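You operate a simulated robot arm through the tools that you are given. There is no shell and no other tool.

The job below is to be done with a simulated two-armed robot. You get a single attempt, and the scene is never put back.

JOB
Open the single head: loosen the tight wing bolts, lid on the stand, brown plate into the small bin.
Fine: lay the plate flat in the bin and shut it.
Where things are to end (x, y in the base frame): lid of the single head within 60 mm of [300, 600].

The check looks at the end state, three seconds after you hand in, the way a careful person would. Anything else that was tipped, shoved, dropped, spilled or broken makes it a failure. A push-on lid holds only when it is set on centred and level and pressed home; a screw cap is set on level and turned clockwise until tight.

ROBOT AND FRAMES
Two 7-joint arms with two-finger parallel grippers on one trunk that stands fixed in place. Base frame: the origin is at the foot of the trunk, x ahead of it, y to its left, z up. Readings come in mm, rad, newtons and seconds.
The left shoulder is at [80, 131, 947], the right one opposite. With the tool pointing down near the work surface each hand reaches from about 320 to 560 mm from the base axis, measured 20 degrees to its own side. Payload 1.57 kg a hand.
Tool frame (each hand has its own): the origin (TCP) lies between the finger pads and is the grasp point; the fingertips stand 30 mm ahead of it; z points along the fingers, y is the line along which they close. The gripper opens to 110 mm. The fingers are 24 mm wide and 12 mm thick; the gripper's body (48 by 112 mm) begins 78 mm behind the TCP.
Orientation is told as [roll, pitch, yaw] about the base's x, y, z axes, in that order, counted from this pose: with the fingers straight down and closing along the base's y, the tool's x points along the base's -x, its y along +y and its z along -z.

CONTROLS
- The arms move only by the tool servo_tool. It takes "left_moves", "right_moves" or both (then of equal length, played together; a hand with none holds still); each is one flat list of numbers, 6 for each row, row after row: the shift along the base's x, y, z in m, then the turn, a rotation vector about the base's x, y, z in rad. In form: [tx, ty, tz, wx, wy, wz, tx, ty, tz, wx, wy, wz, ...]. A call has 1 to 20 rows; each row shifts and turns the commanded pose from where the row before left it. "left_grip" and "right_grip" are, for a hand that has rows, the finger opening in m, from 0 to 0.11, set as the call begins (left out, the last holds). A row lasts 0.2 s, in which the tool goes at most 50 mm and 0.15 rad; a call with a longer step from one row to the next is refused whole, and so is a gripper value outside its range. A pose out of reach is approached as far as the arm can. The call stops where the force on the tool passes 40 N (or 10 N more than at its start, if that is more) or the arm is blocked; 0.2 s more then pass. Each finger travels about 108 mm/s and halts on what it meets, pressing with about 36 N; the grip force reading is that of the motor and also rises with nothing between the fingers. The clock runs only during rows and for 0.2 s after the last one: add rows that do not move to give the fingers time. It gives the time, the measured TCP pose, the force on the tool (base axes), the opening and the grip force at its end, in the units of the frame above (readings bear some noise), with the torque about the TCP (base axes, N m) and any sound that the robot's microphone picked up.
- Cameras (640 x 400 px; columns grow to the right, rows downward): "scene" is now at [-65.5, 37.5, 1405]; the picture's right is [0.44, -0.90, 0.00], its down [-0.60, -0.30, -0.74] and it looks along [0.66, 0.33, -0.67] (base axes); focal length 251 px, centre (320, 200). "left" rides on the left gripper at [70, -16, -141] in its tool frame; the picture's right is [0.23, 0.97, 0.00], its down [-0.85, 0.20, -0.48] and it looks along [-0.47, 0.11, 0.88] (tool axes); focal length 222 px, centre (320, 200). "right" rides on the right gripper at [70, 16, -141] in its tool frame; the picture's right is [-0.23, 0.97, 0.00], its down [-0.86, -0.20, -0.48] and it looks along [-0.47, -0.11, 0.88] (tool axes); focal length 222 px, centre (320, 200).
- capture(camera): a new picture of that camera. No time passes.
- turn_head(pan, tilt): turns the head with the scene camera to pan (to the left, within 1.902 rad either way) and tilt (down, from -0.506 to 1.204), counted from straight ahead of the robot. It gives what a move gives.
- locate(camera, pixels): for up to 12 pixels [column, row] of the newest picture of that camera ("zoom" is the newest enlarged one), the place [x, y, z] in the base frame of the surface seen there, good to about 3 mm. No time passes.
- inspect(camera, box): a new picture of the part [left, top, right, bottom] of that camera's present view, enlarged. No time passes.
- finish_job(): hands the job in; it is judged then, once.

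Open the grippers and draw the arms clear of the work before you hand the job in, unless the task says otherwise.

The tools are called after "Emit:" as a command line: name --argument value ..., lists and objects as JSON in quotes. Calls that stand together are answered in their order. servo_tool: Moves the arms, as the interface text tells. Its arguments: {"type":"object","properties":{"left_moves":{"type":"array","items":{"type":"number"}},"left_grip":{"type":"number"},"right_moves":{"type":"array","items":{"type":"number"}},"right_grip":{"type":"number"}},"required":[]} The other tools are called the same way: turn_head (pan, tilt) turns the head that bears the scene camera; capture (camera) takes a picture; locate (camera, pixels) gives the place of the surface under pixels of a picture; inspect (camera, box) takes an enlarged picture of a part of a camera's view; finish_job () hands the job in.

At the start:

```text
time: 0.0
left_tool_pos: [385.1, 528.0, 1039.6]
left_tcp_rot: [0.0, 0.0, 0.001]
left_wrist_force: [0.1, 0.2, -0.2]
left_wrist_torque: [0.02, 0.04, -0.01]
left_finger_gap: 110.1
left_gripper_force: 0.1
right_tool_pos: [587.2, 91.7, 1049.0]
right_tcp_rot: [-0.001, 0.001, 0.001]
right_wrist_force: [-0.4, 0.5, -0.4]
right_wrist_torque: [0.01, 0.01, -0.07]
right_finger_gap: 110.3
right_gripper_force: 0.1
head pan, tilt: [0.457, 0.737]
```

scene: 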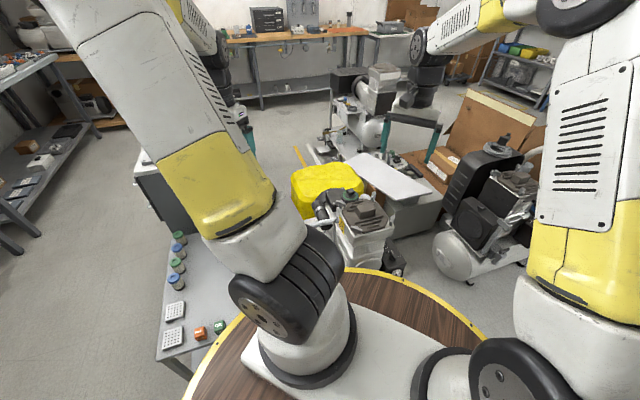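
right: 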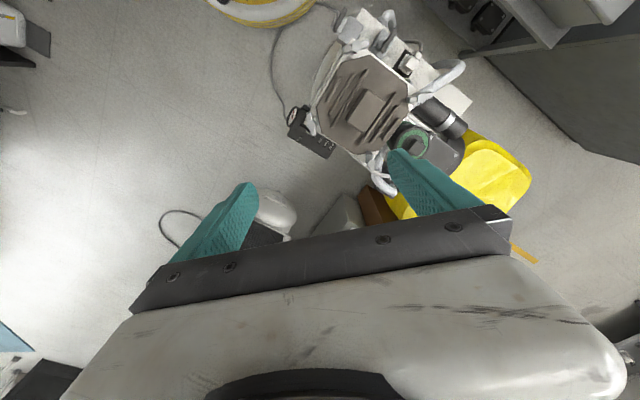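
left: 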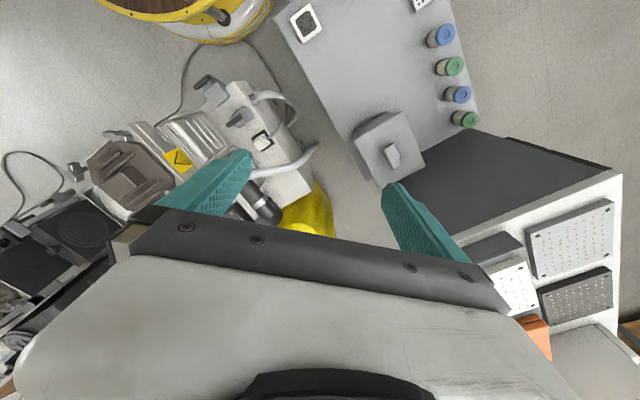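

The first pictures show compressor heads ahead, a bench to the left with small bottles, and arms blocking part of the view. I enlarge parts of the scene view to understand the objects.

Emit:
inspect --camera "scene" --box '[280, 140, 480, 265]'

Emit:
inspect --camera "scene" --box '[130, 200, 290, 380]'

Emit:
inspect --camera "left" --box '[270, 0, 640, 231]'

Emit:
inspect --camera "left" --box '[60, 60, 340, 235]'

Emit:
inspect --camera "right" --box '[250, 0, 550, 188]'

```text
3.20 times, centred on (380, 202) of scene
```

zoom: 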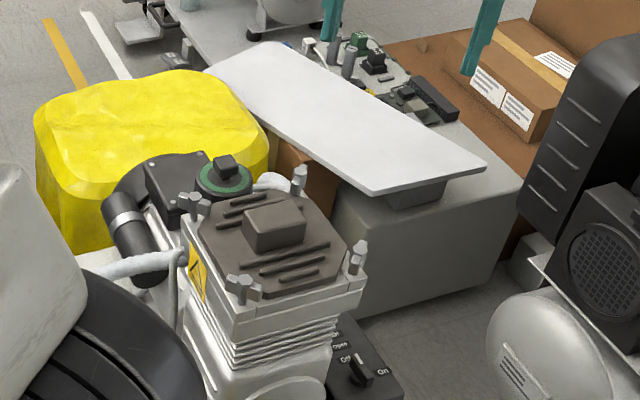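

```text
2.22 times, centred on (210, 290) of scene
```

zoom: 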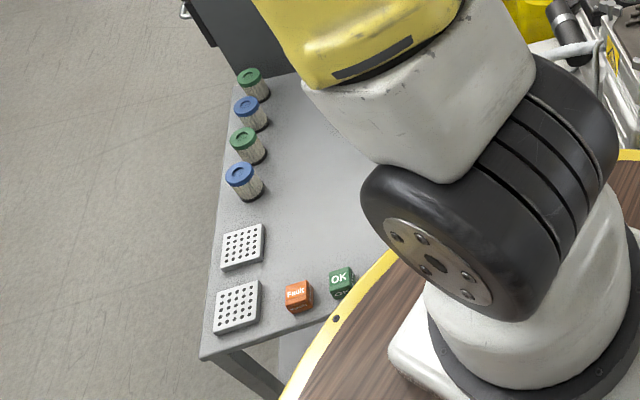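

```text
1.73 times, centred on (455, 116) of left
```

zoom: 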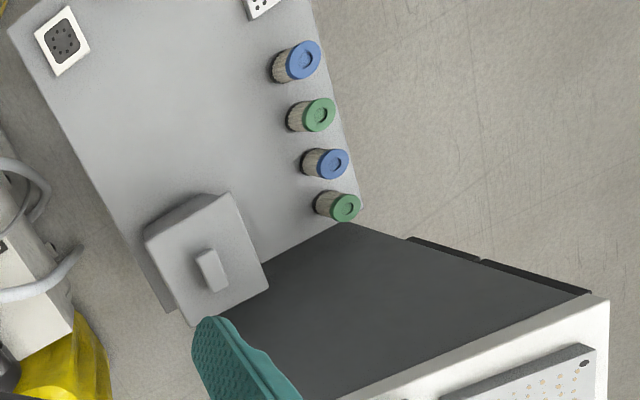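

```text
2.29 times, centred on (200, 148) of left
```

zoom: 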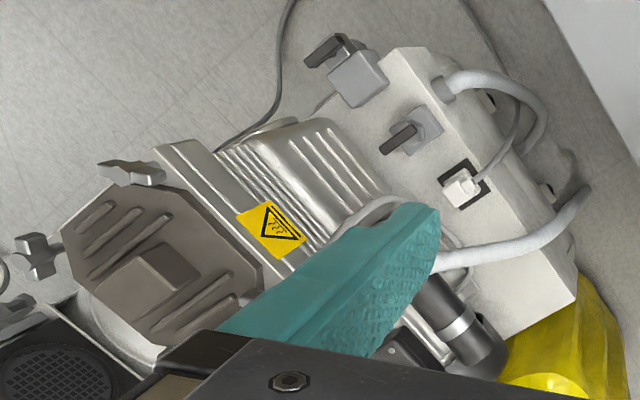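

```text
2.13 times, centred on (400, 94) of right
```

zoom: 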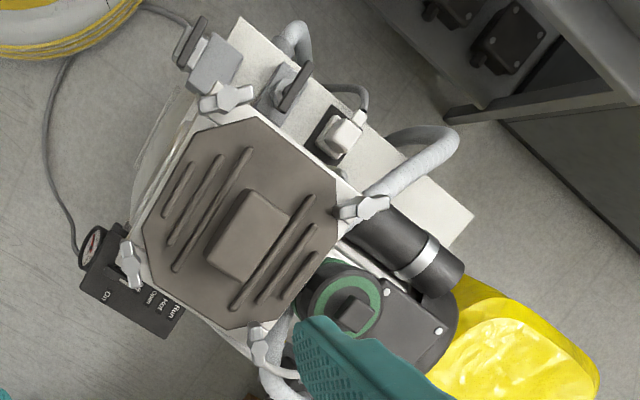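

The machine at centre has four wing bolts, a gauge/control box and valves; I look more closely at the control box, valves, and the second compressor on the right.

Emit:
inspect --camera "right" --box '[270, 80, 350, 170]'

Emit:
inspect --camera "scene" --box '[340, 195, 440, 290]'

Emit:
inspect --camera "right" --box '[310, 0, 480, 110]'

Emit:
inspect --camera "scene" --box '[420, 100, 560, 300]'

Emit:
inspect --camera "scene" --box '[290, 60, 460, 180]'

```text
4.44 times, centred on (310, 125) of right
```

zoom: 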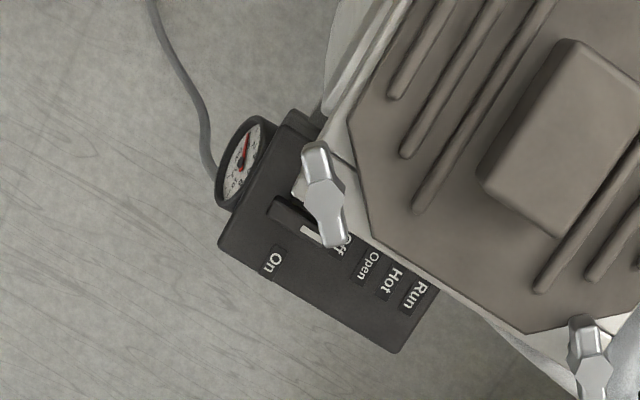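

```text
4.21 times, centred on (390, 242) of scene
```

zoom: 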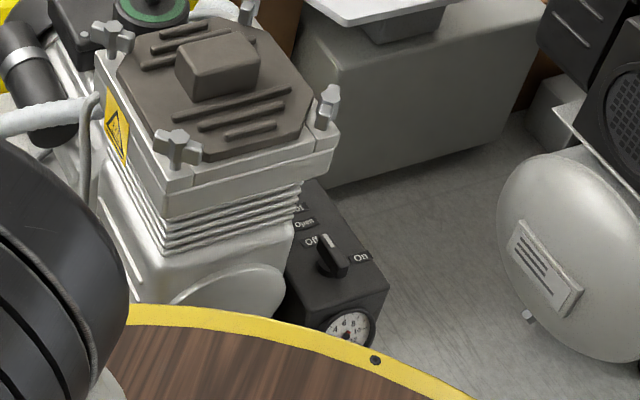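

```text
3.64 times, centred on (395, 55) of right
```

zoom: 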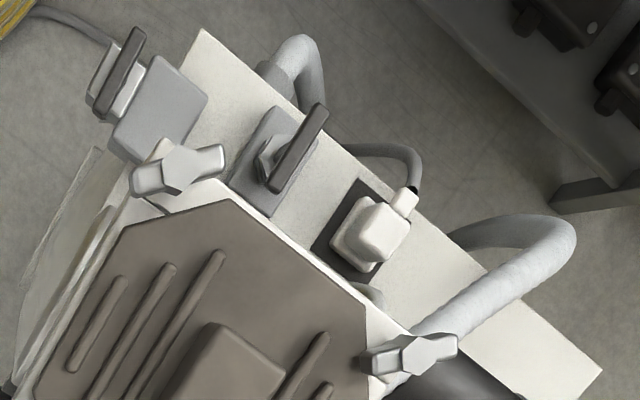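

```text
2.00 times, centred on (490, 200) of scene
```

zoom: 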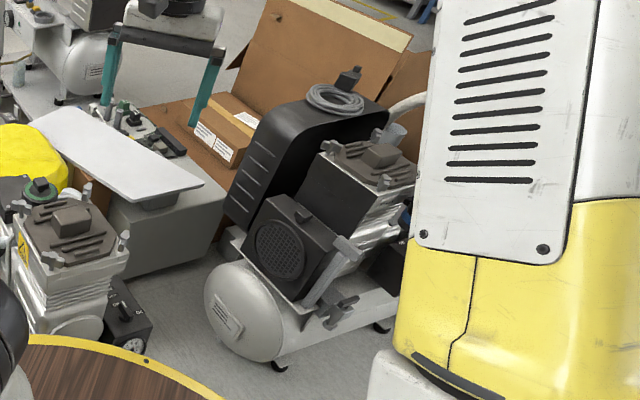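

```text
3.33 times, centred on (375, 120) of scene
```

zoom: 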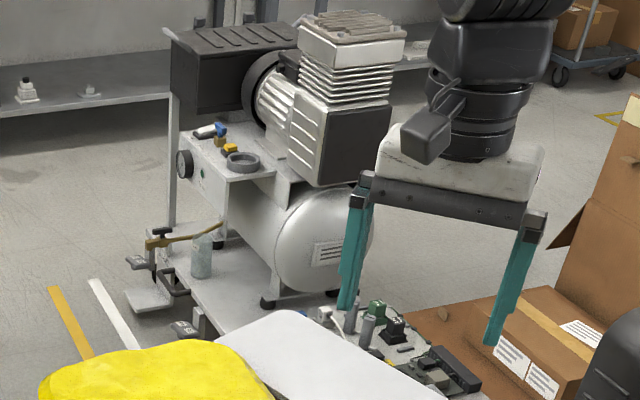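

I locate key points: the lid corners, bolts, grey box, bench things and control box.

Emit:
capture --camera "scene"

Emit:
locate --camera "scene" --pixels '[[366, 210], [340, 211], [358, 230], [392, 221], [373, 194], [352, 195], [388, 183], [330, 180], [180, 290], [199, 333], [220, 326], [174, 310]]'

Emit:
capture --camera "left"

Emit:
locate --camera "left" --pixels '[[392, 153], [372, 140], [400, 130], [380, 175], [355, 135], [412, 150], [370, 100], [440, 36], [306, 22], [480, 180], [134, 175], [450, 100]]'

Emit:
capture --camera "right"

Emit:
locate --camera "right" --pixels '[[365, 110], [355, 45], [421, 97], [311, 125], [373, 162], [338, 105], [414, 143], [352, 25], [388, 42], [411, 65], [330, 145], [490, 175]]'

```text
taken
```

scene: 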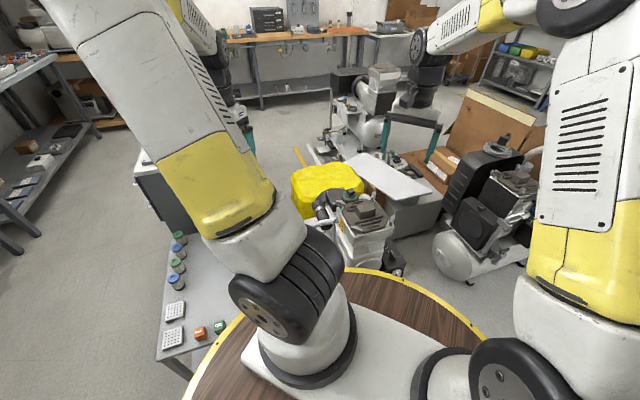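

```text
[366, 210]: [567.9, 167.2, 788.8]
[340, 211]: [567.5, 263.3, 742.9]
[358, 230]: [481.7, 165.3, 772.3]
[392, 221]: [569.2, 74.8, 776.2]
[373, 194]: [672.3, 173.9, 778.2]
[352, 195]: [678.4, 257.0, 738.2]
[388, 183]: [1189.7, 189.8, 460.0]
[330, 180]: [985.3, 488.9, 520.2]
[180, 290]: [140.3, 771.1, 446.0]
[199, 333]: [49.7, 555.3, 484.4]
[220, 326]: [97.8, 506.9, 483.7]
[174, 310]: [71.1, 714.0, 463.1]
```

```text
taken
```

left: 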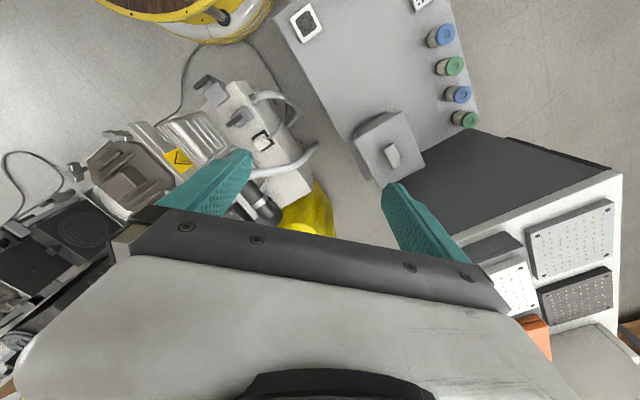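

```text
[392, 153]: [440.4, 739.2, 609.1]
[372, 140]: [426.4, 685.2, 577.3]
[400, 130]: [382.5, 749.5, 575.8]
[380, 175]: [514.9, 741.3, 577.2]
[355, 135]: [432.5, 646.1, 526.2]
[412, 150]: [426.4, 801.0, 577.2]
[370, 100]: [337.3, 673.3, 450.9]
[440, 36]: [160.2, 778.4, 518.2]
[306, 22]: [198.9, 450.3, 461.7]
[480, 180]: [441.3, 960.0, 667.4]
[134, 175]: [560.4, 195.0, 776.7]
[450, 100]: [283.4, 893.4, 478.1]
```

```text
taken
```

right: 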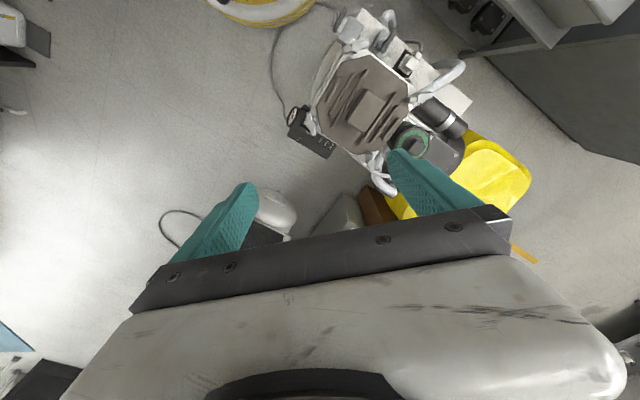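

```text
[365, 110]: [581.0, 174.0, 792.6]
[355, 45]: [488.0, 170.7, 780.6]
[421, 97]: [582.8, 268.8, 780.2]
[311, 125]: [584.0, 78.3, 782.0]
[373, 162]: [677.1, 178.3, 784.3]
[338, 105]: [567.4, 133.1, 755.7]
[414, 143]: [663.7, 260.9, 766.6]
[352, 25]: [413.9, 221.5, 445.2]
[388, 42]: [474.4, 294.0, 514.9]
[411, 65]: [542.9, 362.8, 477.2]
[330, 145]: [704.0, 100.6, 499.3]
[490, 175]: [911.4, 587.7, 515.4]
```

The head lid is around (578,172), its knob top at z≈792, four wing bolts at the four corners; a grey box with a knob sits on the left bench near (435,740). I turn the head left to see the bench better.

Emit:
turn_head --pan 1.1 --tilt 0.8

Emit:
capture --camera "scene"

```text
time: 1.0
left_tool_pos: [384.3, 528.5, 1040.3]
left_tcp_rot: [-0.001, -0.001, -0.001]
left_wrist_force: [0.7, 0.0, 0.4]
left_wrist_torque: [-0.02, 0.0, 0.0]
left_finger_gap: 109.7
left_gripper_force: 0.1
right_tool_pos: [585.8, 92.8, 1049.1]
right_tcp_rot: [0.0, -0.001, -0.001]
right_wrist_force: [-0.3, 0.3, -0.3]
right_wrist_torque: [-0.01, 0.03, 0.02]
right_finger_gap: 110.1
right_gripper_force: 0.0
head pan, tilt: [1.1, 0.799]
```

```text
taken
```

scene: 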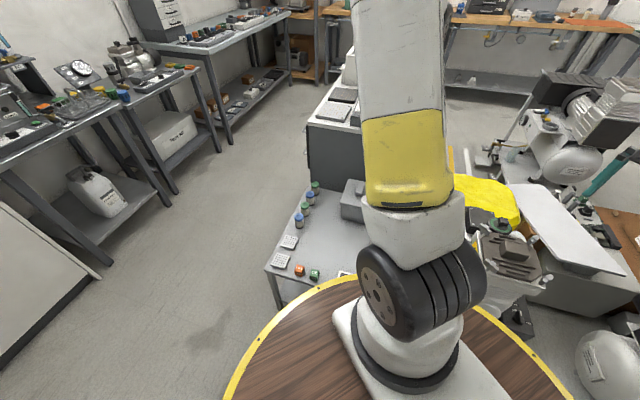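

The left arm blocks part of the bench in this view. I zoom in hard on each wing bolt from the right wrist camera, and on the bench from the scene camera.

Emit:
inspect --camera "right" --box '[330, 25, 380, 56]'

Emit:
inspect --camera "right" --box '[396, 80, 446, 111]'

Emit:
inspect --camera "right" --box '[286, 100, 340, 145]'

Emit:
inspect --camera "right" --box '[350, 145, 400, 186]'

Emit:
inspect --camera "scene" --box '[255, 165, 375, 290]'

Emit:
inspect --camera "scene" --box '[450, 190, 570, 350]'

```text
12.80 times, centred on (355, 40) of right
```

zoom: 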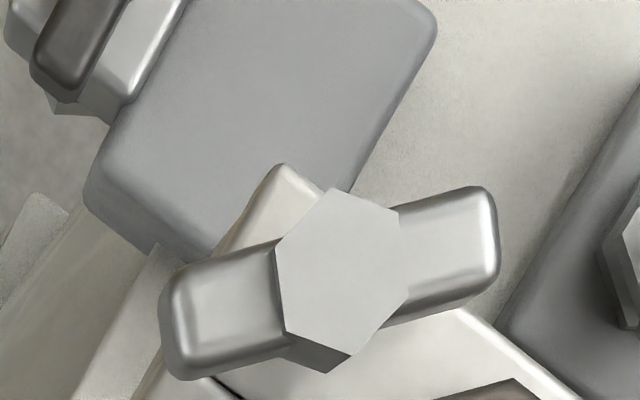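

```text
12.80 times, centred on (421, 96) of right
```

zoom: 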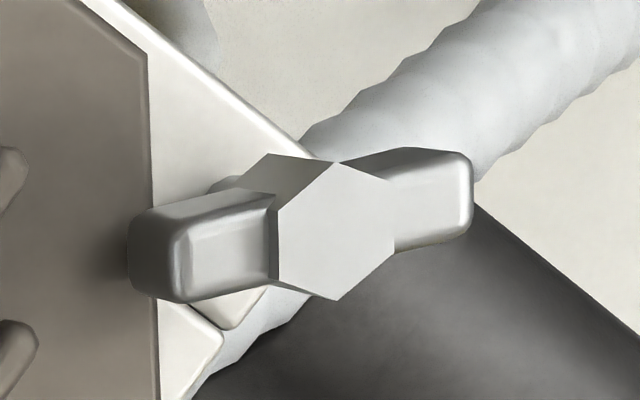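

```text
8.89 times, centred on (313, 122) of right
```

zoom: 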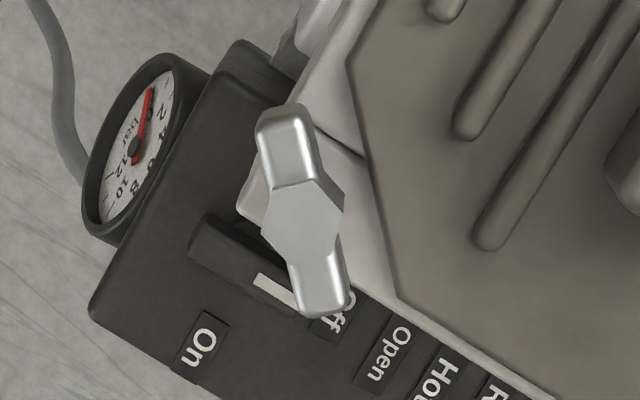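

```text
9.76 times, centred on (375, 166) of right
```

zoom: 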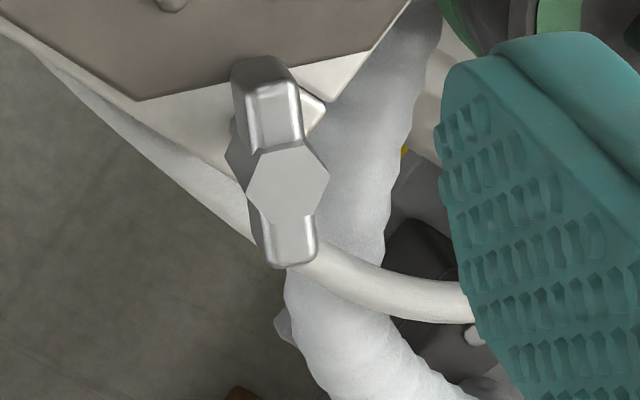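

```text
3.20 times, centred on (315, 228) of scene
```

zoom: 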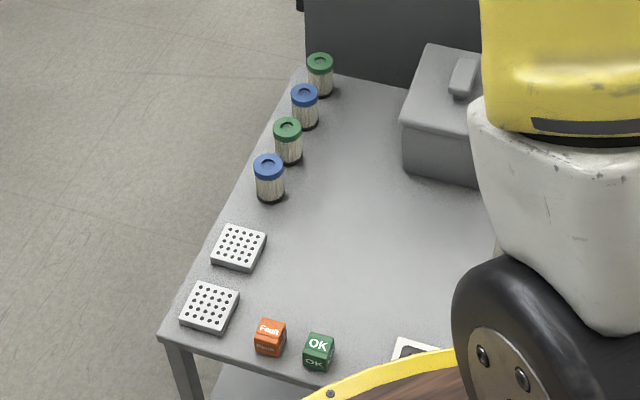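

```text
2.50 times, centred on (510, 270) of scene
```

zoom: 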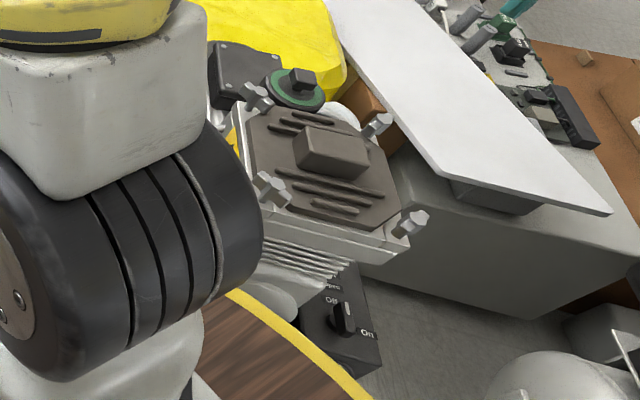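

The switch mark seems to point to Off; I need to read the gauge needle before undoing a pressurised head, so I zoom on the gauge and on the valve handles.

Emit:
inspect --camera "right" --box '[288, 102, 312, 130]'

Emit:
inspect --camera "right" --box '[296, 118, 340, 160]'

Emit:
inspect --camera "right" --box '[330, 0, 420, 80]'

Emit:
inspect --camera "right" --box '[370, 90, 490, 200]'

Emit:
inspect --camera "left" --box '[180, 60, 330, 180]'

Emit:
inspect --camera "left" --box '[60, 130, 160, 220]'

```text
14.29 times, centred on (300, 116) of right
```

zoom: 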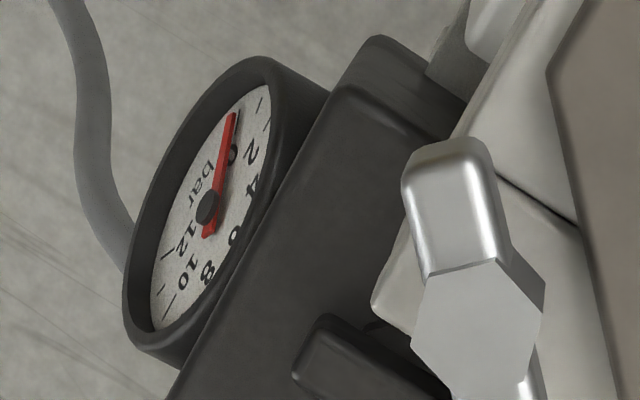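

```text
9.52 times, centred on (318, 139) of right
```

zoom: 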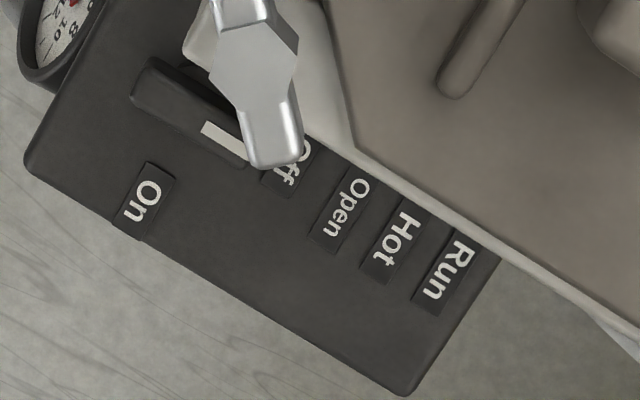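

```text
5.00 times, centred on (375, 40) of right
```

zoom: 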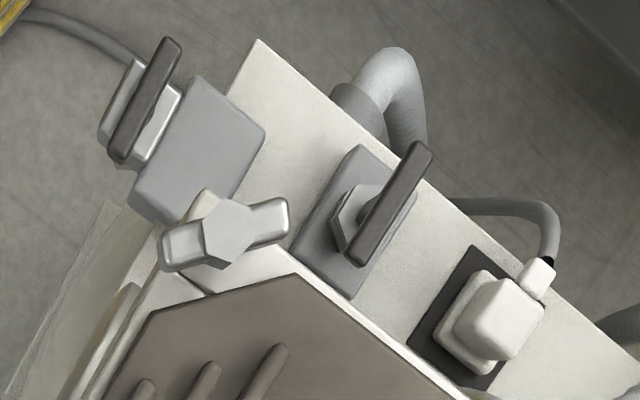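

```text
3.64 times, centred on (430, 145) of right
```

zoom: 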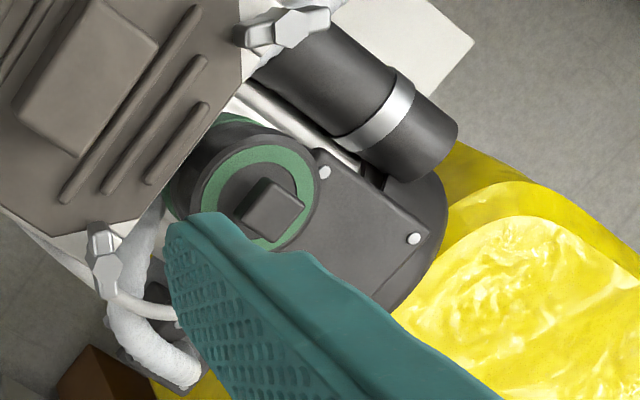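

```text
3.33 times, centred on (255, 120) of left
```

zoom: 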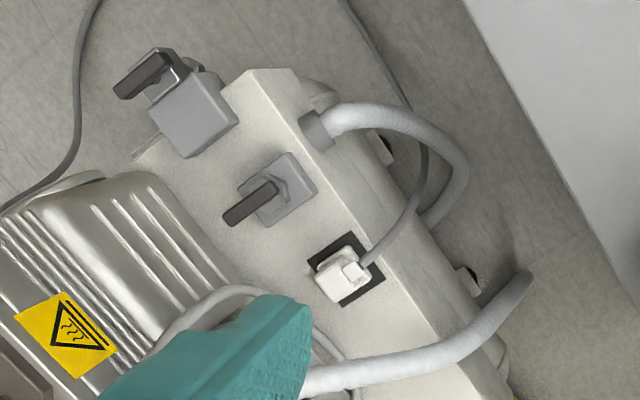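

```text
4.44 times, centred on (110, 175) of left
```

zoom: 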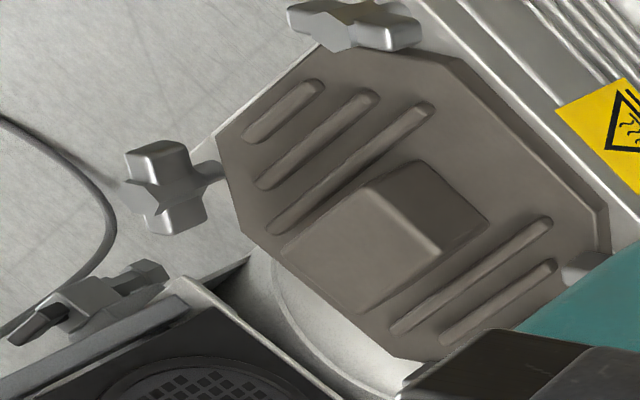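

The gauge needle sits at 0 bar and the switch mark is at Off, so the head is not pressurised. I zoom on each bolt from the scene camera to compare how far each stands up.

Emit:
inspect --camera "scene" --box '[495, 225, 535, 250]'

Emit:
inspect --camera "scene" --box '[480, 250, 520, 280]'

Emit:
inspect --camera "scene" --box '[530, 265, 570, 290]'

Emit:
inspect --camera "scene" --box '[525, 225, 565, 250]'

Emit:
inspect --camera "scene" --box '[465, 210, 575, 310]'

```text
16.00 times, centred on (515, 238) of scene
```

zoom: 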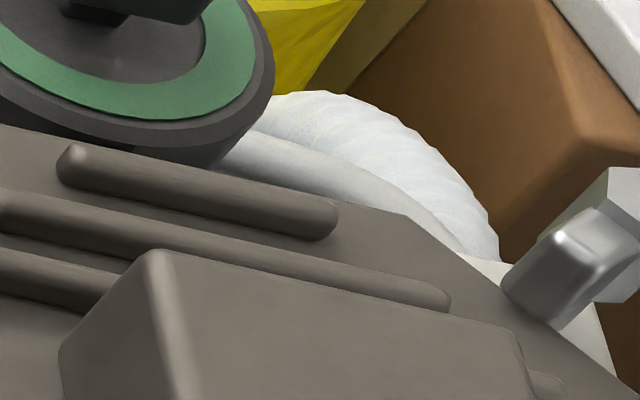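

```text
13.33 times, centred on (500, 265) of scene
```

zoom: 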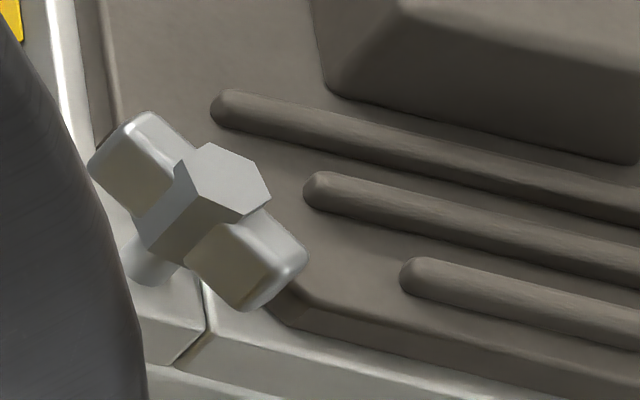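

```text
16.00 times, centred on (550, 278) of scene
```

zoom: 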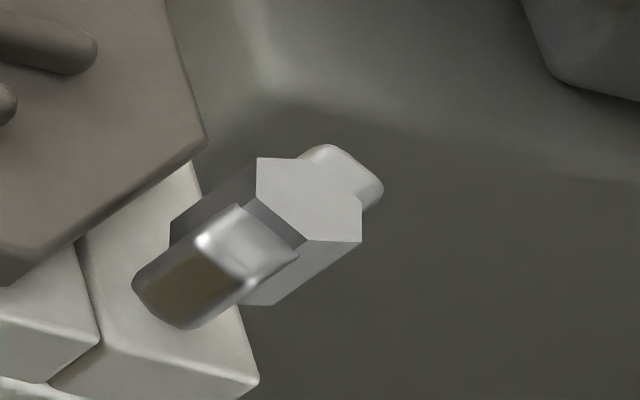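

```text
16.00 times, centred on (545, 238) of scene
```

zoom: 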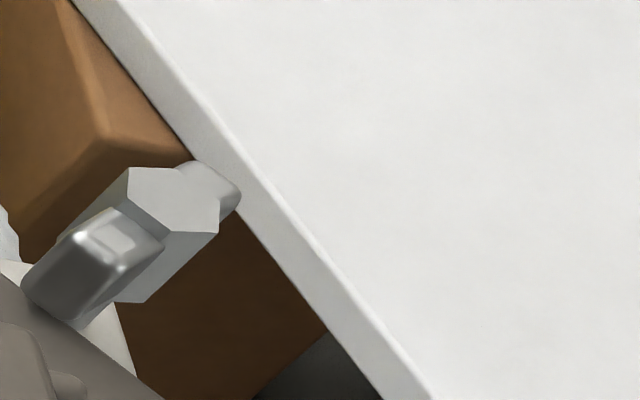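

```text
4.00 times, centred on (520, 260) of scene
```

zoom: 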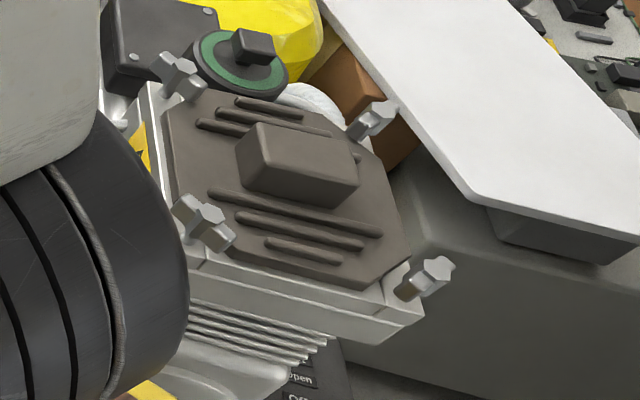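

All four bolts look similar in height. I take zoomed pictures from the right camera and locate several points on each hexagon top to compare heights.

Emit:
inspect --camera "right" --box '[330, 25, 380, 56]'

Emit:
locate --camera "zoom" --pixels '[[340, 240], [320, 280], [370, 280], [340, 310], [350, 215], [390, 260], [220, 300], [460, 230], [430, 350], [285, 180]]'

Emit:
inspect --camera "right" --box '[396, 80, 446, 111]'

Emit:
locate --camera "zoom" --pixels '[[335, 200], [310, 230], [360, 230], [335, 260], [335, 180], [380, 220], [220, 250], [440, 190], [180, 340], [180, 120]]'

Emit:
inspect --camera "right" --box '[286, 100, 340, 145]'

Emit:
locate --camera "zoom" --pixels '[[300, 205], [290, 225], [310, 245], [325, 220], [300, 240], [280, 225], [285, 140], [325, 295], [370, 270], [260, 205]]'

Emit:
inspect --camera "right" --box '[350, 145, 400, 186]'

Emit:
locate --camera "zoom" --pixels '[[290, 170], [270, 190], [310, 190], [290, 205], [280, 180], [300, 180], [275, 115], [290, 245], [200, 130], [330, 80]]'

```text
12.80 times, centred on (355, 40) of right
```

zoom: 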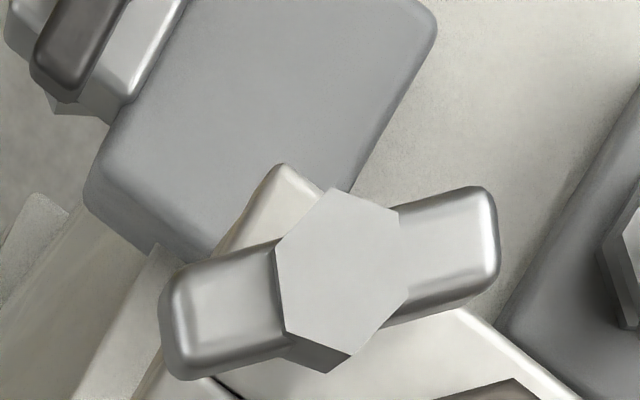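

```text
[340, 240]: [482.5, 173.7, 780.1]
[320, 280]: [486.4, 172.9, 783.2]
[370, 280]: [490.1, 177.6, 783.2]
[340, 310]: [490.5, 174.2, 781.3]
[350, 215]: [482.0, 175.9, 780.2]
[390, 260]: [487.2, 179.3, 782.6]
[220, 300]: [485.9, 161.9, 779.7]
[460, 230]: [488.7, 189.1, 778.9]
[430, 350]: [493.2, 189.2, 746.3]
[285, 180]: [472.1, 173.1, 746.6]
```

```text
12.80 times, centred on (421, 96) of right
```

zoom: 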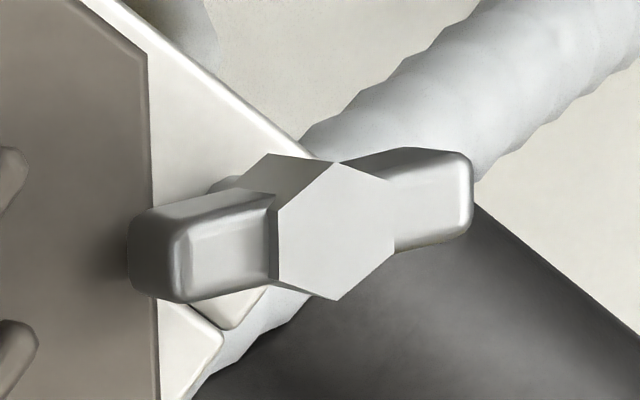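

```text
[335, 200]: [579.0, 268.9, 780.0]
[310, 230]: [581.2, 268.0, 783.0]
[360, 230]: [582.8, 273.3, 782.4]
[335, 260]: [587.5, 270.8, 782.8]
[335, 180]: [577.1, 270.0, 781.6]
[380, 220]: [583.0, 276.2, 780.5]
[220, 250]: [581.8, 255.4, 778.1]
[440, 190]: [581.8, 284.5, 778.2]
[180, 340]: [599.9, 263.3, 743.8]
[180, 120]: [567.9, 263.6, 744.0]
```

```text
8.89 times, centred on (313, 122) of right
```

zoom: 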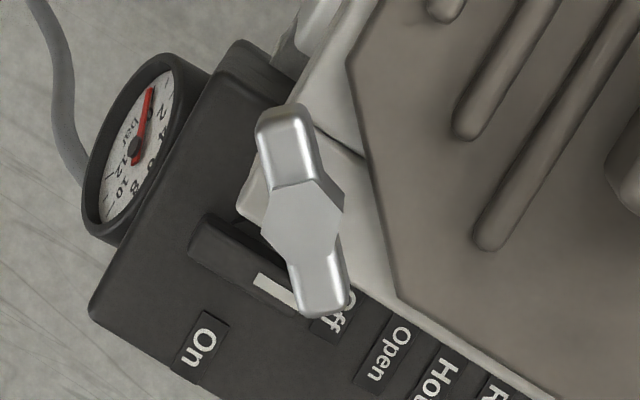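

```text
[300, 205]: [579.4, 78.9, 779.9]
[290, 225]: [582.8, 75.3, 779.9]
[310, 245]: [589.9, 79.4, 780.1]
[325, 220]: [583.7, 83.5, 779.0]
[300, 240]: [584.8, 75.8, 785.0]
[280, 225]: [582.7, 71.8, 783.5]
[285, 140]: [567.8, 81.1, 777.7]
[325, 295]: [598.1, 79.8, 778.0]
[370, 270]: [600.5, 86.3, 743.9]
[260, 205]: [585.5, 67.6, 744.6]
```

```text
9.76 times, centred on (375, 166) of right
```

zoom: 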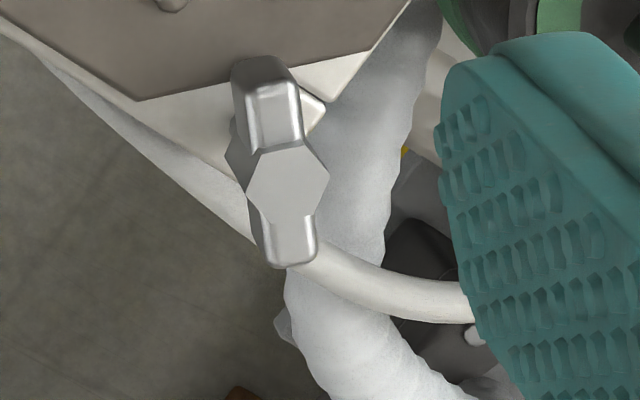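

```text
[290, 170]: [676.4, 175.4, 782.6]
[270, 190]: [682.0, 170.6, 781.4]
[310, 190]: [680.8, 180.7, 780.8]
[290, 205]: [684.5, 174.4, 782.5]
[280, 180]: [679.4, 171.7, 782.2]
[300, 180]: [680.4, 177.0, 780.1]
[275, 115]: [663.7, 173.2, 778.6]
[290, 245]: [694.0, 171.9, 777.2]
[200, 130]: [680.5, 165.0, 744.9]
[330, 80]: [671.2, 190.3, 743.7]
```

All four hex tops are at z≈781.5 with the frame at ≈745, wings along y at bolts (487,175) and (582,270), and along x at (584,79.5) and (680,174). I first move the right hand away to the right and back, leaving it as an observer.

Emit:
servo_tool --right_moves '[-0.017, -0.034, 0, 0, 0, 0, -0.017, -0.034, 0, 0, 0, 0, -0.017, -0.034, 0, 0, 0, 0, -0.017, -0.034, 0, 0, 0, 0, -0.017, -0.034, 0, 0, 0, 0, -0.017, -0.034, 0, 0, 0, 0, -0.017, -0.034, 0, 0, 0, 0, -0.017, -0.034, 0, 0, 0, 0]'

Emit:
turn_head --pan 0.6 --tilt 0.85

Emit:
capture --camera "right"

Emit:
capture --camera "scene"

```text
time: 2.8
left_tool_pos: [384.3, 528.6, 1040.3]
left_tcp_rot: [0.001, 0.0, 0.0]
left_wrist_force: [1.0, 0.3, 0.0]
left_wrist_torque: [-0.01, 0.01, -0.02]
left_finger_gap: 110.0
left_gripper_force: 0.1
right_tool_pos: [448.2, -178.1, 1047.1]
right_tcp_rot: [-0.001, 0.001, 0.002]
right_wrist_force: [1.0, 0.1, -0.6]
right_wrist_torque: [-0.01, -0.02, 0.03]
right_finger_gap: 110.1
right_gripper_force: 0.1
head pan, tilt: [1.1, 0.799]
```

```text
time: 3.8
left_tool_pos: [382.8, 529.5, 1040.4]
left_tcp_rot: [0.001, 0.002, 0.001]
left_wrist_force: [0.7, 0.8, 0.1]
left_wrist_torque: [0.01, -0.02, 0.04]
left_finger_gap: 110.1
left_gripper_force: 0.1
right_tool_pos: [448.0, -176.8, 1047.6]
right_tcp_rot: [-0.001, 0.0, 0.001]
right_wrist_force: [0.4, 0.6, 0.0]
right_wrist_torque: [0.02, 0.0, 0.01]
right_finger_gap: 109.8
right_gripper_force: 0.1
head pan, tilt: [0.6, 0.85]
```

```text
taken
```

right: 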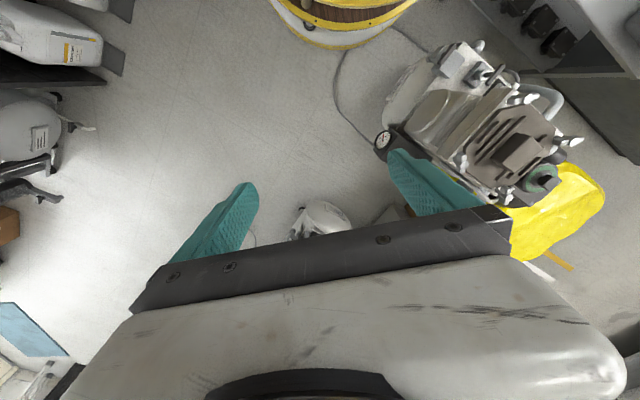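

```text
taken
```

scene: 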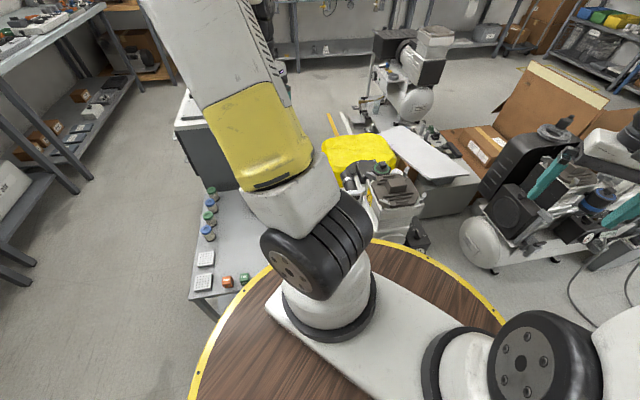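

The head is now visible from the right camera at (515,140). I zoom in to see the lid structure and the bolts from the side.

Emit:
inspect --camera "right" --box '[440, 80, 600, 210]'

Emit:
inspect --camera "right" --box '[360, 100, 500, 210]'

Emit:
inspect --camera "scene" --box '[340, 150, 440, 260]'

```text
3.08 times, centred on (520, 145) of right
```

zoom: 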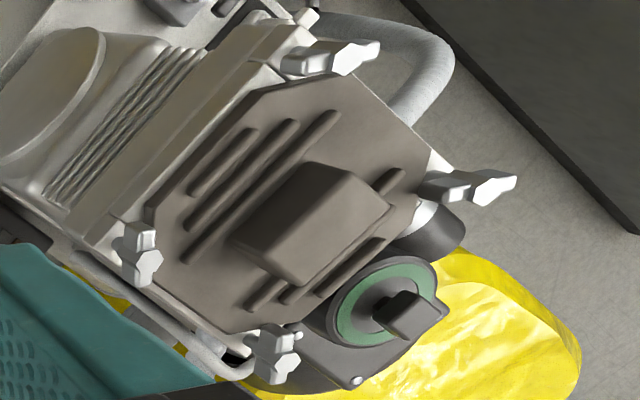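

```text
3.64 times, centred on (430, 155) of right
```

zoom: 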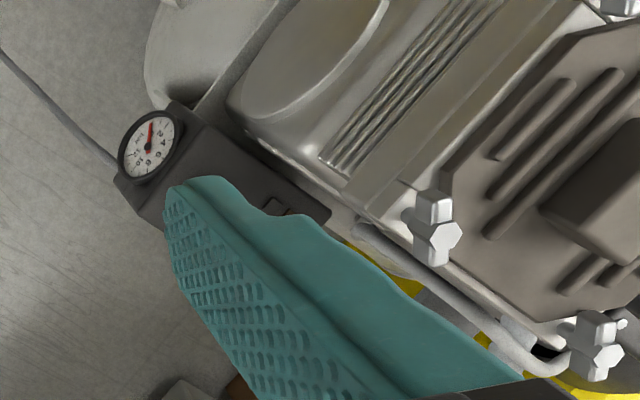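

```text
3.64 times, centred on (390, 205) of scene
```

zoom: 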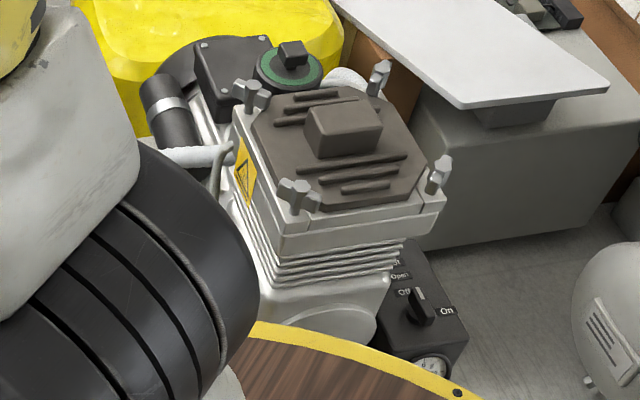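

I measure the rib heights and lid edges in this zoomed scene view before choosing finger depth and opening.

Emit:
locate --camera "zoom" --pixels '[[335, 167], [355, 177], [365, 187], [275, 150], [345, 118], [310, 95], [300, 165], [410, 170], [283, 206], [297, 187], [258, 165], [325, 220]]'

Emit:
inspect --camera "right" --box '[440, 80, 600, 210]'

Emit:
locate --camera "zoom" --pixels '[[225, 160], [265, 150], [310, 135], [345, 195], [345, 255], [140, 258], [282, 358], [495, 187], [355, 57], [170, 180], [330, 300], [410, 310]]'

```text
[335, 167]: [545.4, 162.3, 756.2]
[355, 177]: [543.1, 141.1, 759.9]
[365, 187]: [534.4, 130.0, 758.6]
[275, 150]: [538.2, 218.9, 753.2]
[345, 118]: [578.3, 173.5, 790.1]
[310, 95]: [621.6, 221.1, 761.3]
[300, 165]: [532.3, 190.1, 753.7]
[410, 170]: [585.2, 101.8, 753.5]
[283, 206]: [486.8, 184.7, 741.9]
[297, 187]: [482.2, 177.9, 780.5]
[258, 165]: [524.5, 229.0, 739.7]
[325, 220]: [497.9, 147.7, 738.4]
```

```text
3.08 times, centred on (520, 145) of right
```

zoom: 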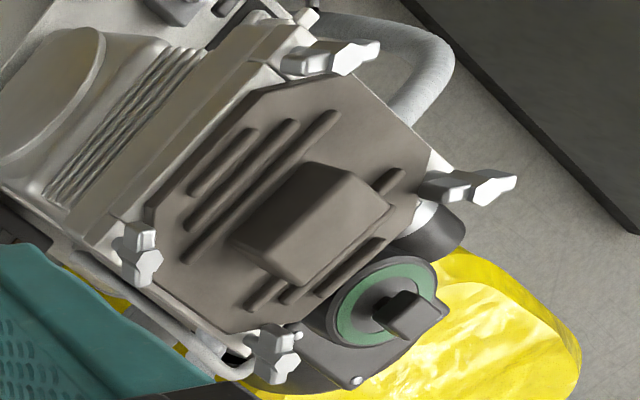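

```text
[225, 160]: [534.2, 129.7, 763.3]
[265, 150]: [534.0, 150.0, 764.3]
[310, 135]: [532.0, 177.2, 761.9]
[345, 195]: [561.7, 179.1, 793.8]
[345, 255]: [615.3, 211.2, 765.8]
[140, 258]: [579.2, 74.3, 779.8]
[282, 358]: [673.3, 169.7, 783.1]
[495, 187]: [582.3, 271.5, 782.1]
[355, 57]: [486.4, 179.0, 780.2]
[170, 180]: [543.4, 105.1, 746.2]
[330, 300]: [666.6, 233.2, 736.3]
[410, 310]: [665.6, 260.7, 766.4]
```

Lid top is ≈754, ribs ≈762, knob top ≈791. I bring the left hand above the near bolt at about (487,175,920), turned -90° so the fingers close along x across its wings.

Emit:
servo_tool --left_moves '[0.00945, -0.0322, -0.0109, 0, 0, -0.1428, 0.00945, -0.0322, -0.0109, 0, 0, -0.1428, 0.00945, -0.0322, -0.0109, 0, 0, -0.1428, 0.00945, -0.0322, -0.0109, 0, 0, -0.1428, 0.00945, -0.0322, -0.0109, 0, 0, -0.1428, 0.00945, -0.0322, -0.0109, 0, 0, -0.1428, 0.00945, -0.0322, -0.0109, 0, 0, -0.1428, 0.00945, -0.0322, -0.0109, 0, 0, -0.1428, 0.00945, -0.0322, -0.0109, 0, 0, -0.1428, 0.00945, -0.0322, -0.0109, 0, 0, -0.1428, 0.00945, -0.0322, -0.0109, 0, 0, -0.1428, 0, 0, 0, 0, 0, 0]' --left_grip 0.044

Emit:
capture --camera "left"

Emit:
capture --camera "right"

Emit:
capture --camera "scene"

```text
time: 6.4
left_tool_pos: [484.1, 175.0, 920.7]
left_tcp_rot: [0.0, 0.0, -1.569]
left_wrist_force: [-0.1, 0.1, -0.1]
left_wrist_torque: [0.01, -0.02, 0.01]
left_finger_gap: 44.0
left_gripper_force: 0.2
right_tool_pos: [448.9, -177.2, 1047.4]
right_tcp_rot: [-0.001, -0.001, 0.001]
right_wrist_force: [-0.9, -0.6, -0.4]
right_wrist_torque: [0.01, 0.0, 0.03]
right_finger_gap: 110.0
right_gripper_force: 0.0
head pan, tilt: [0.6, 0.85]
```

```text
taken
```

left: 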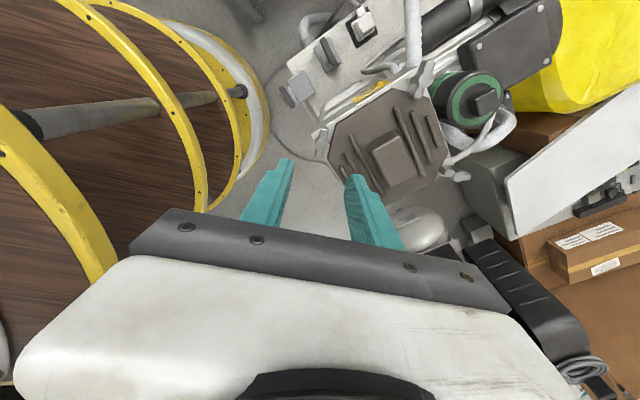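

```text
taken
```

right: 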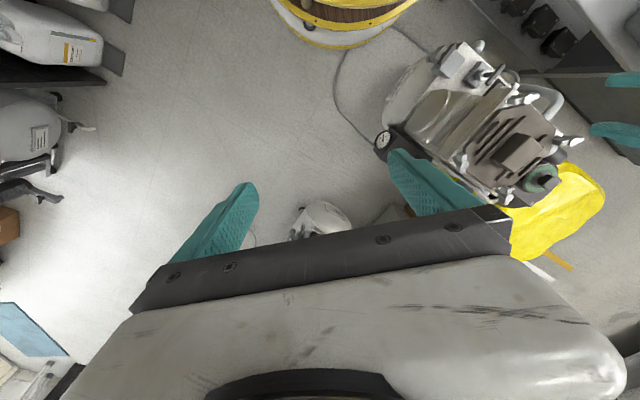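

```text
taken
```

scene: 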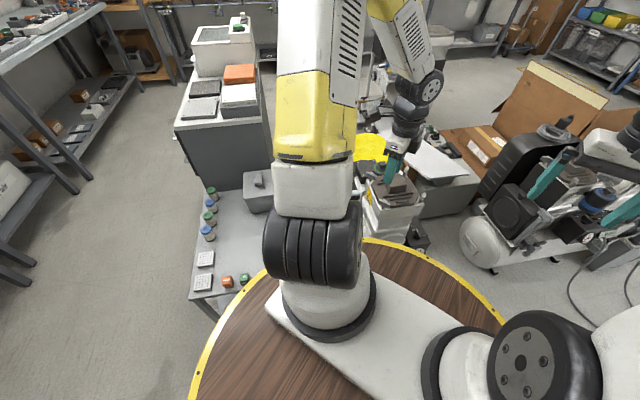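

The hand is above the near bolt; the bolt appears near (320,140) between the fingers in the left view. I descend partway to z≈835 and check alignment.

Emit:
servo_tool --left_moves '[0.001, 0, -0.03, 0, 0, 0, 0.001, 0, -0.03, 0, 0, 0, 0.001, 0, -0.026, 0, 0, 0]'

Emit:
capture --camera "left"

Emit:
inspect --camera "scene" --box '[350, 140, 450, 240]'

Emit:
inspect --camera "left" --box '[250, 80, 410, 210]'

```text
time: 7.2
left_tool_pos: [489.7, 174.3, 833.7]
left_tcp_rot: [0.002, 0.0, -1.568]
left_wrist_force: [0.6, 0.4, 0.1]
left_wrist_torque: [0.0, 0.02, 0.02]
left_finger_gap: 44.1
left_gripper_force: 0.2
right_tool_pos: [448.4, -176.9, 1046.2]
right_tcp_rot: [0.0, -0.002, -0.001]
right_wrist_force: [0.8, -0.2, -0.4]
right_wrist_torque: [-0.03, -0.02, -0.01]
right_finger_gap: 109.9
right_gripper_force: 0.1
head pan, tilt: [0.6, 0.85]
```

```text
taken
```

left: 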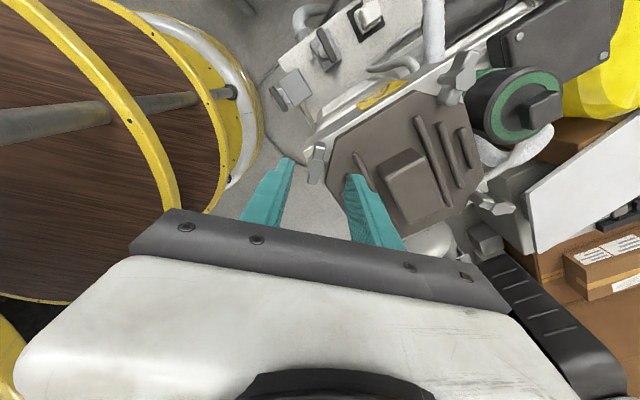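

```text
4.00 times, centred on (400, 190) of scene
```

zoom: 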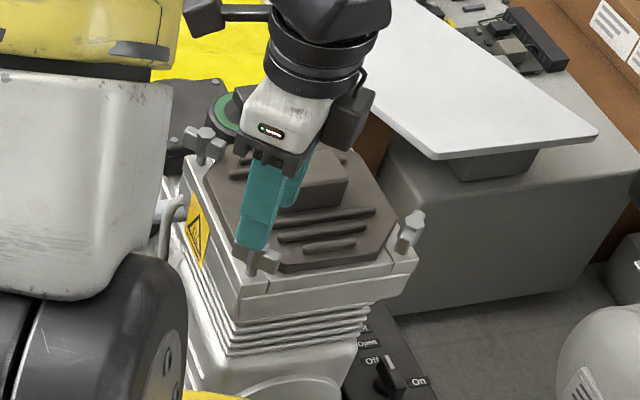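

```text
3.08 times, centred on (330, 145) of left
```

zoom: 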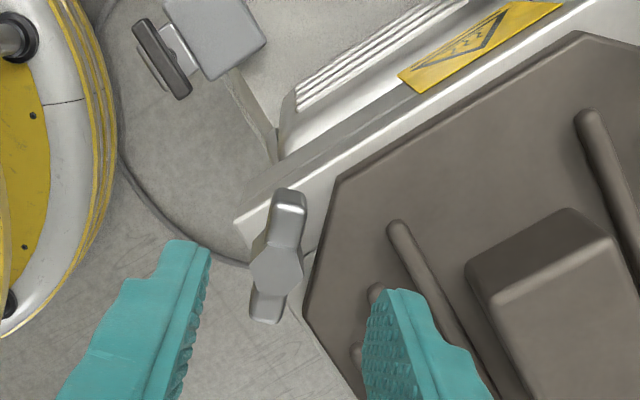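

The bolt's wings lie between the fingers (zoom (275,260)). I descend 40 mm so the fingertips pass either side of the wings, then close.

Emit:
servo_tool --left_moves '[-0.001, 0.0005, -0.014, 0, 0, 0, -0.001, 0.0005, -0.013, 0, 0, 0, 0, 0, -0.012, 0, 0, 0, 0, 0, 0, 0, 0, 0]'

Emit:
inspect --camera "left" --box '[250, 80, 410, 210]'

Emit:
inspect --camera "scene" --box '[360, 160, 440, 230]'

```text
time: 8.2
left_tool_pos: [488.5, 175.1, 794.2]
left_tcp_rot: [0.001, 0.001, -1.571]
left_wrist_force: [0.6, -1.0, 0.0]
left_wrist_torque: [0.05, -0.01, 0.01]
left_finger_gap: 43.8
left_gripper_force: 0.0
right_tool_pos: [448.5, -176.9, 1047.3]
right_tcp_rot: [0.0, -0.001, 0.0]
right_wrist_force: [-0.1, -0.2, 0.2]
right_wrist_torque: [-0.01, 0.01, 0.01]
right_finger_gap: 110.1
right_gripper_force: 0.2
head pan, tilt: [0.6, 0.85]
```

```text
3.08 times, centred on (330, 145) of left
```

zoom: 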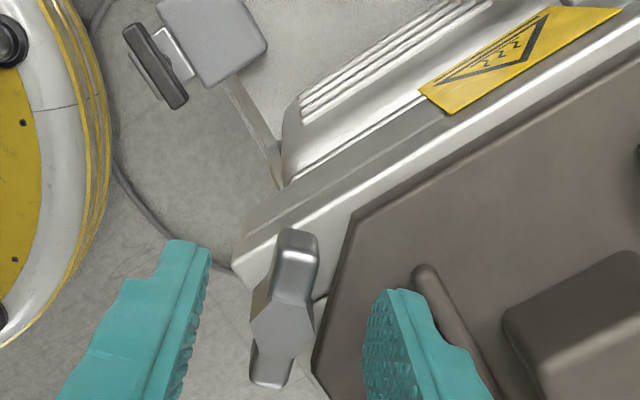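

```text
5.71 times, centred on (400, 195) of scene
```

zoom: 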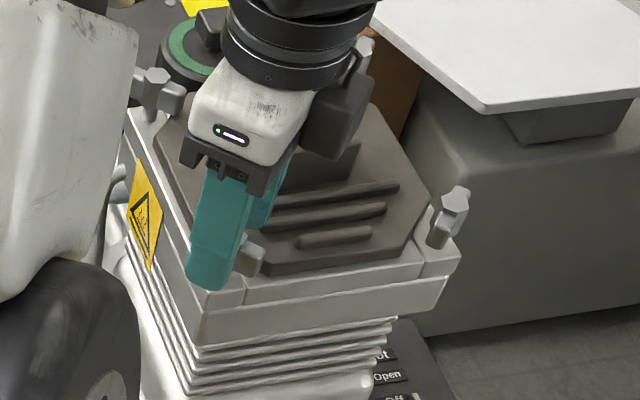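

The wings are between the fingers at the right height. I close the fingers on the bolt.

Emit:
servo_tool --left_moves '[0, 0, 0, 0, 0, 0, 0, 0, 0, 0, 0, 0, 0, 0, 0, 0, 0, 0]' --left_grip 0.0

Emit:
inspect --camera "left" --box '[250, 80, 410, 210]'

```text
time: 9.0
left_tool_pos: [485.9, 174.8, 793.6]
left_tcp_rot: [-0.001, 0.0, -1.569]
left_wrist_force: [-7.3, -1.2, 0.1]
left_wrist_torque: [0.28, 0.11, 0.0]
left_finger_gap: 10.9
left_gripper_force: 28.5
right_tool_pos: [447.7, -178.6, 1046.8]
right_tcp_rot: [0.001, -0.001, 0.0]
right_wrist_force: [0.5, 0.6, 0.1]
right_wrist_torque: [-0.02, -0.01, 0.01]
right_finger_gap: 110.4
right_gripper_force: 0.1
head pan, tilt: [0.6, 0.85]
```

```text
3.08 times, centred on (330, 145) of left
```

zoom: 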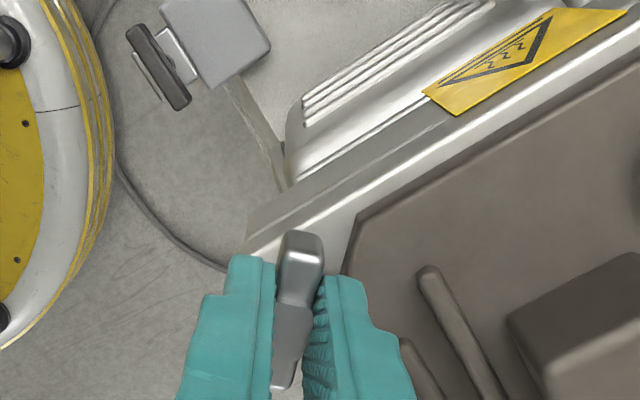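

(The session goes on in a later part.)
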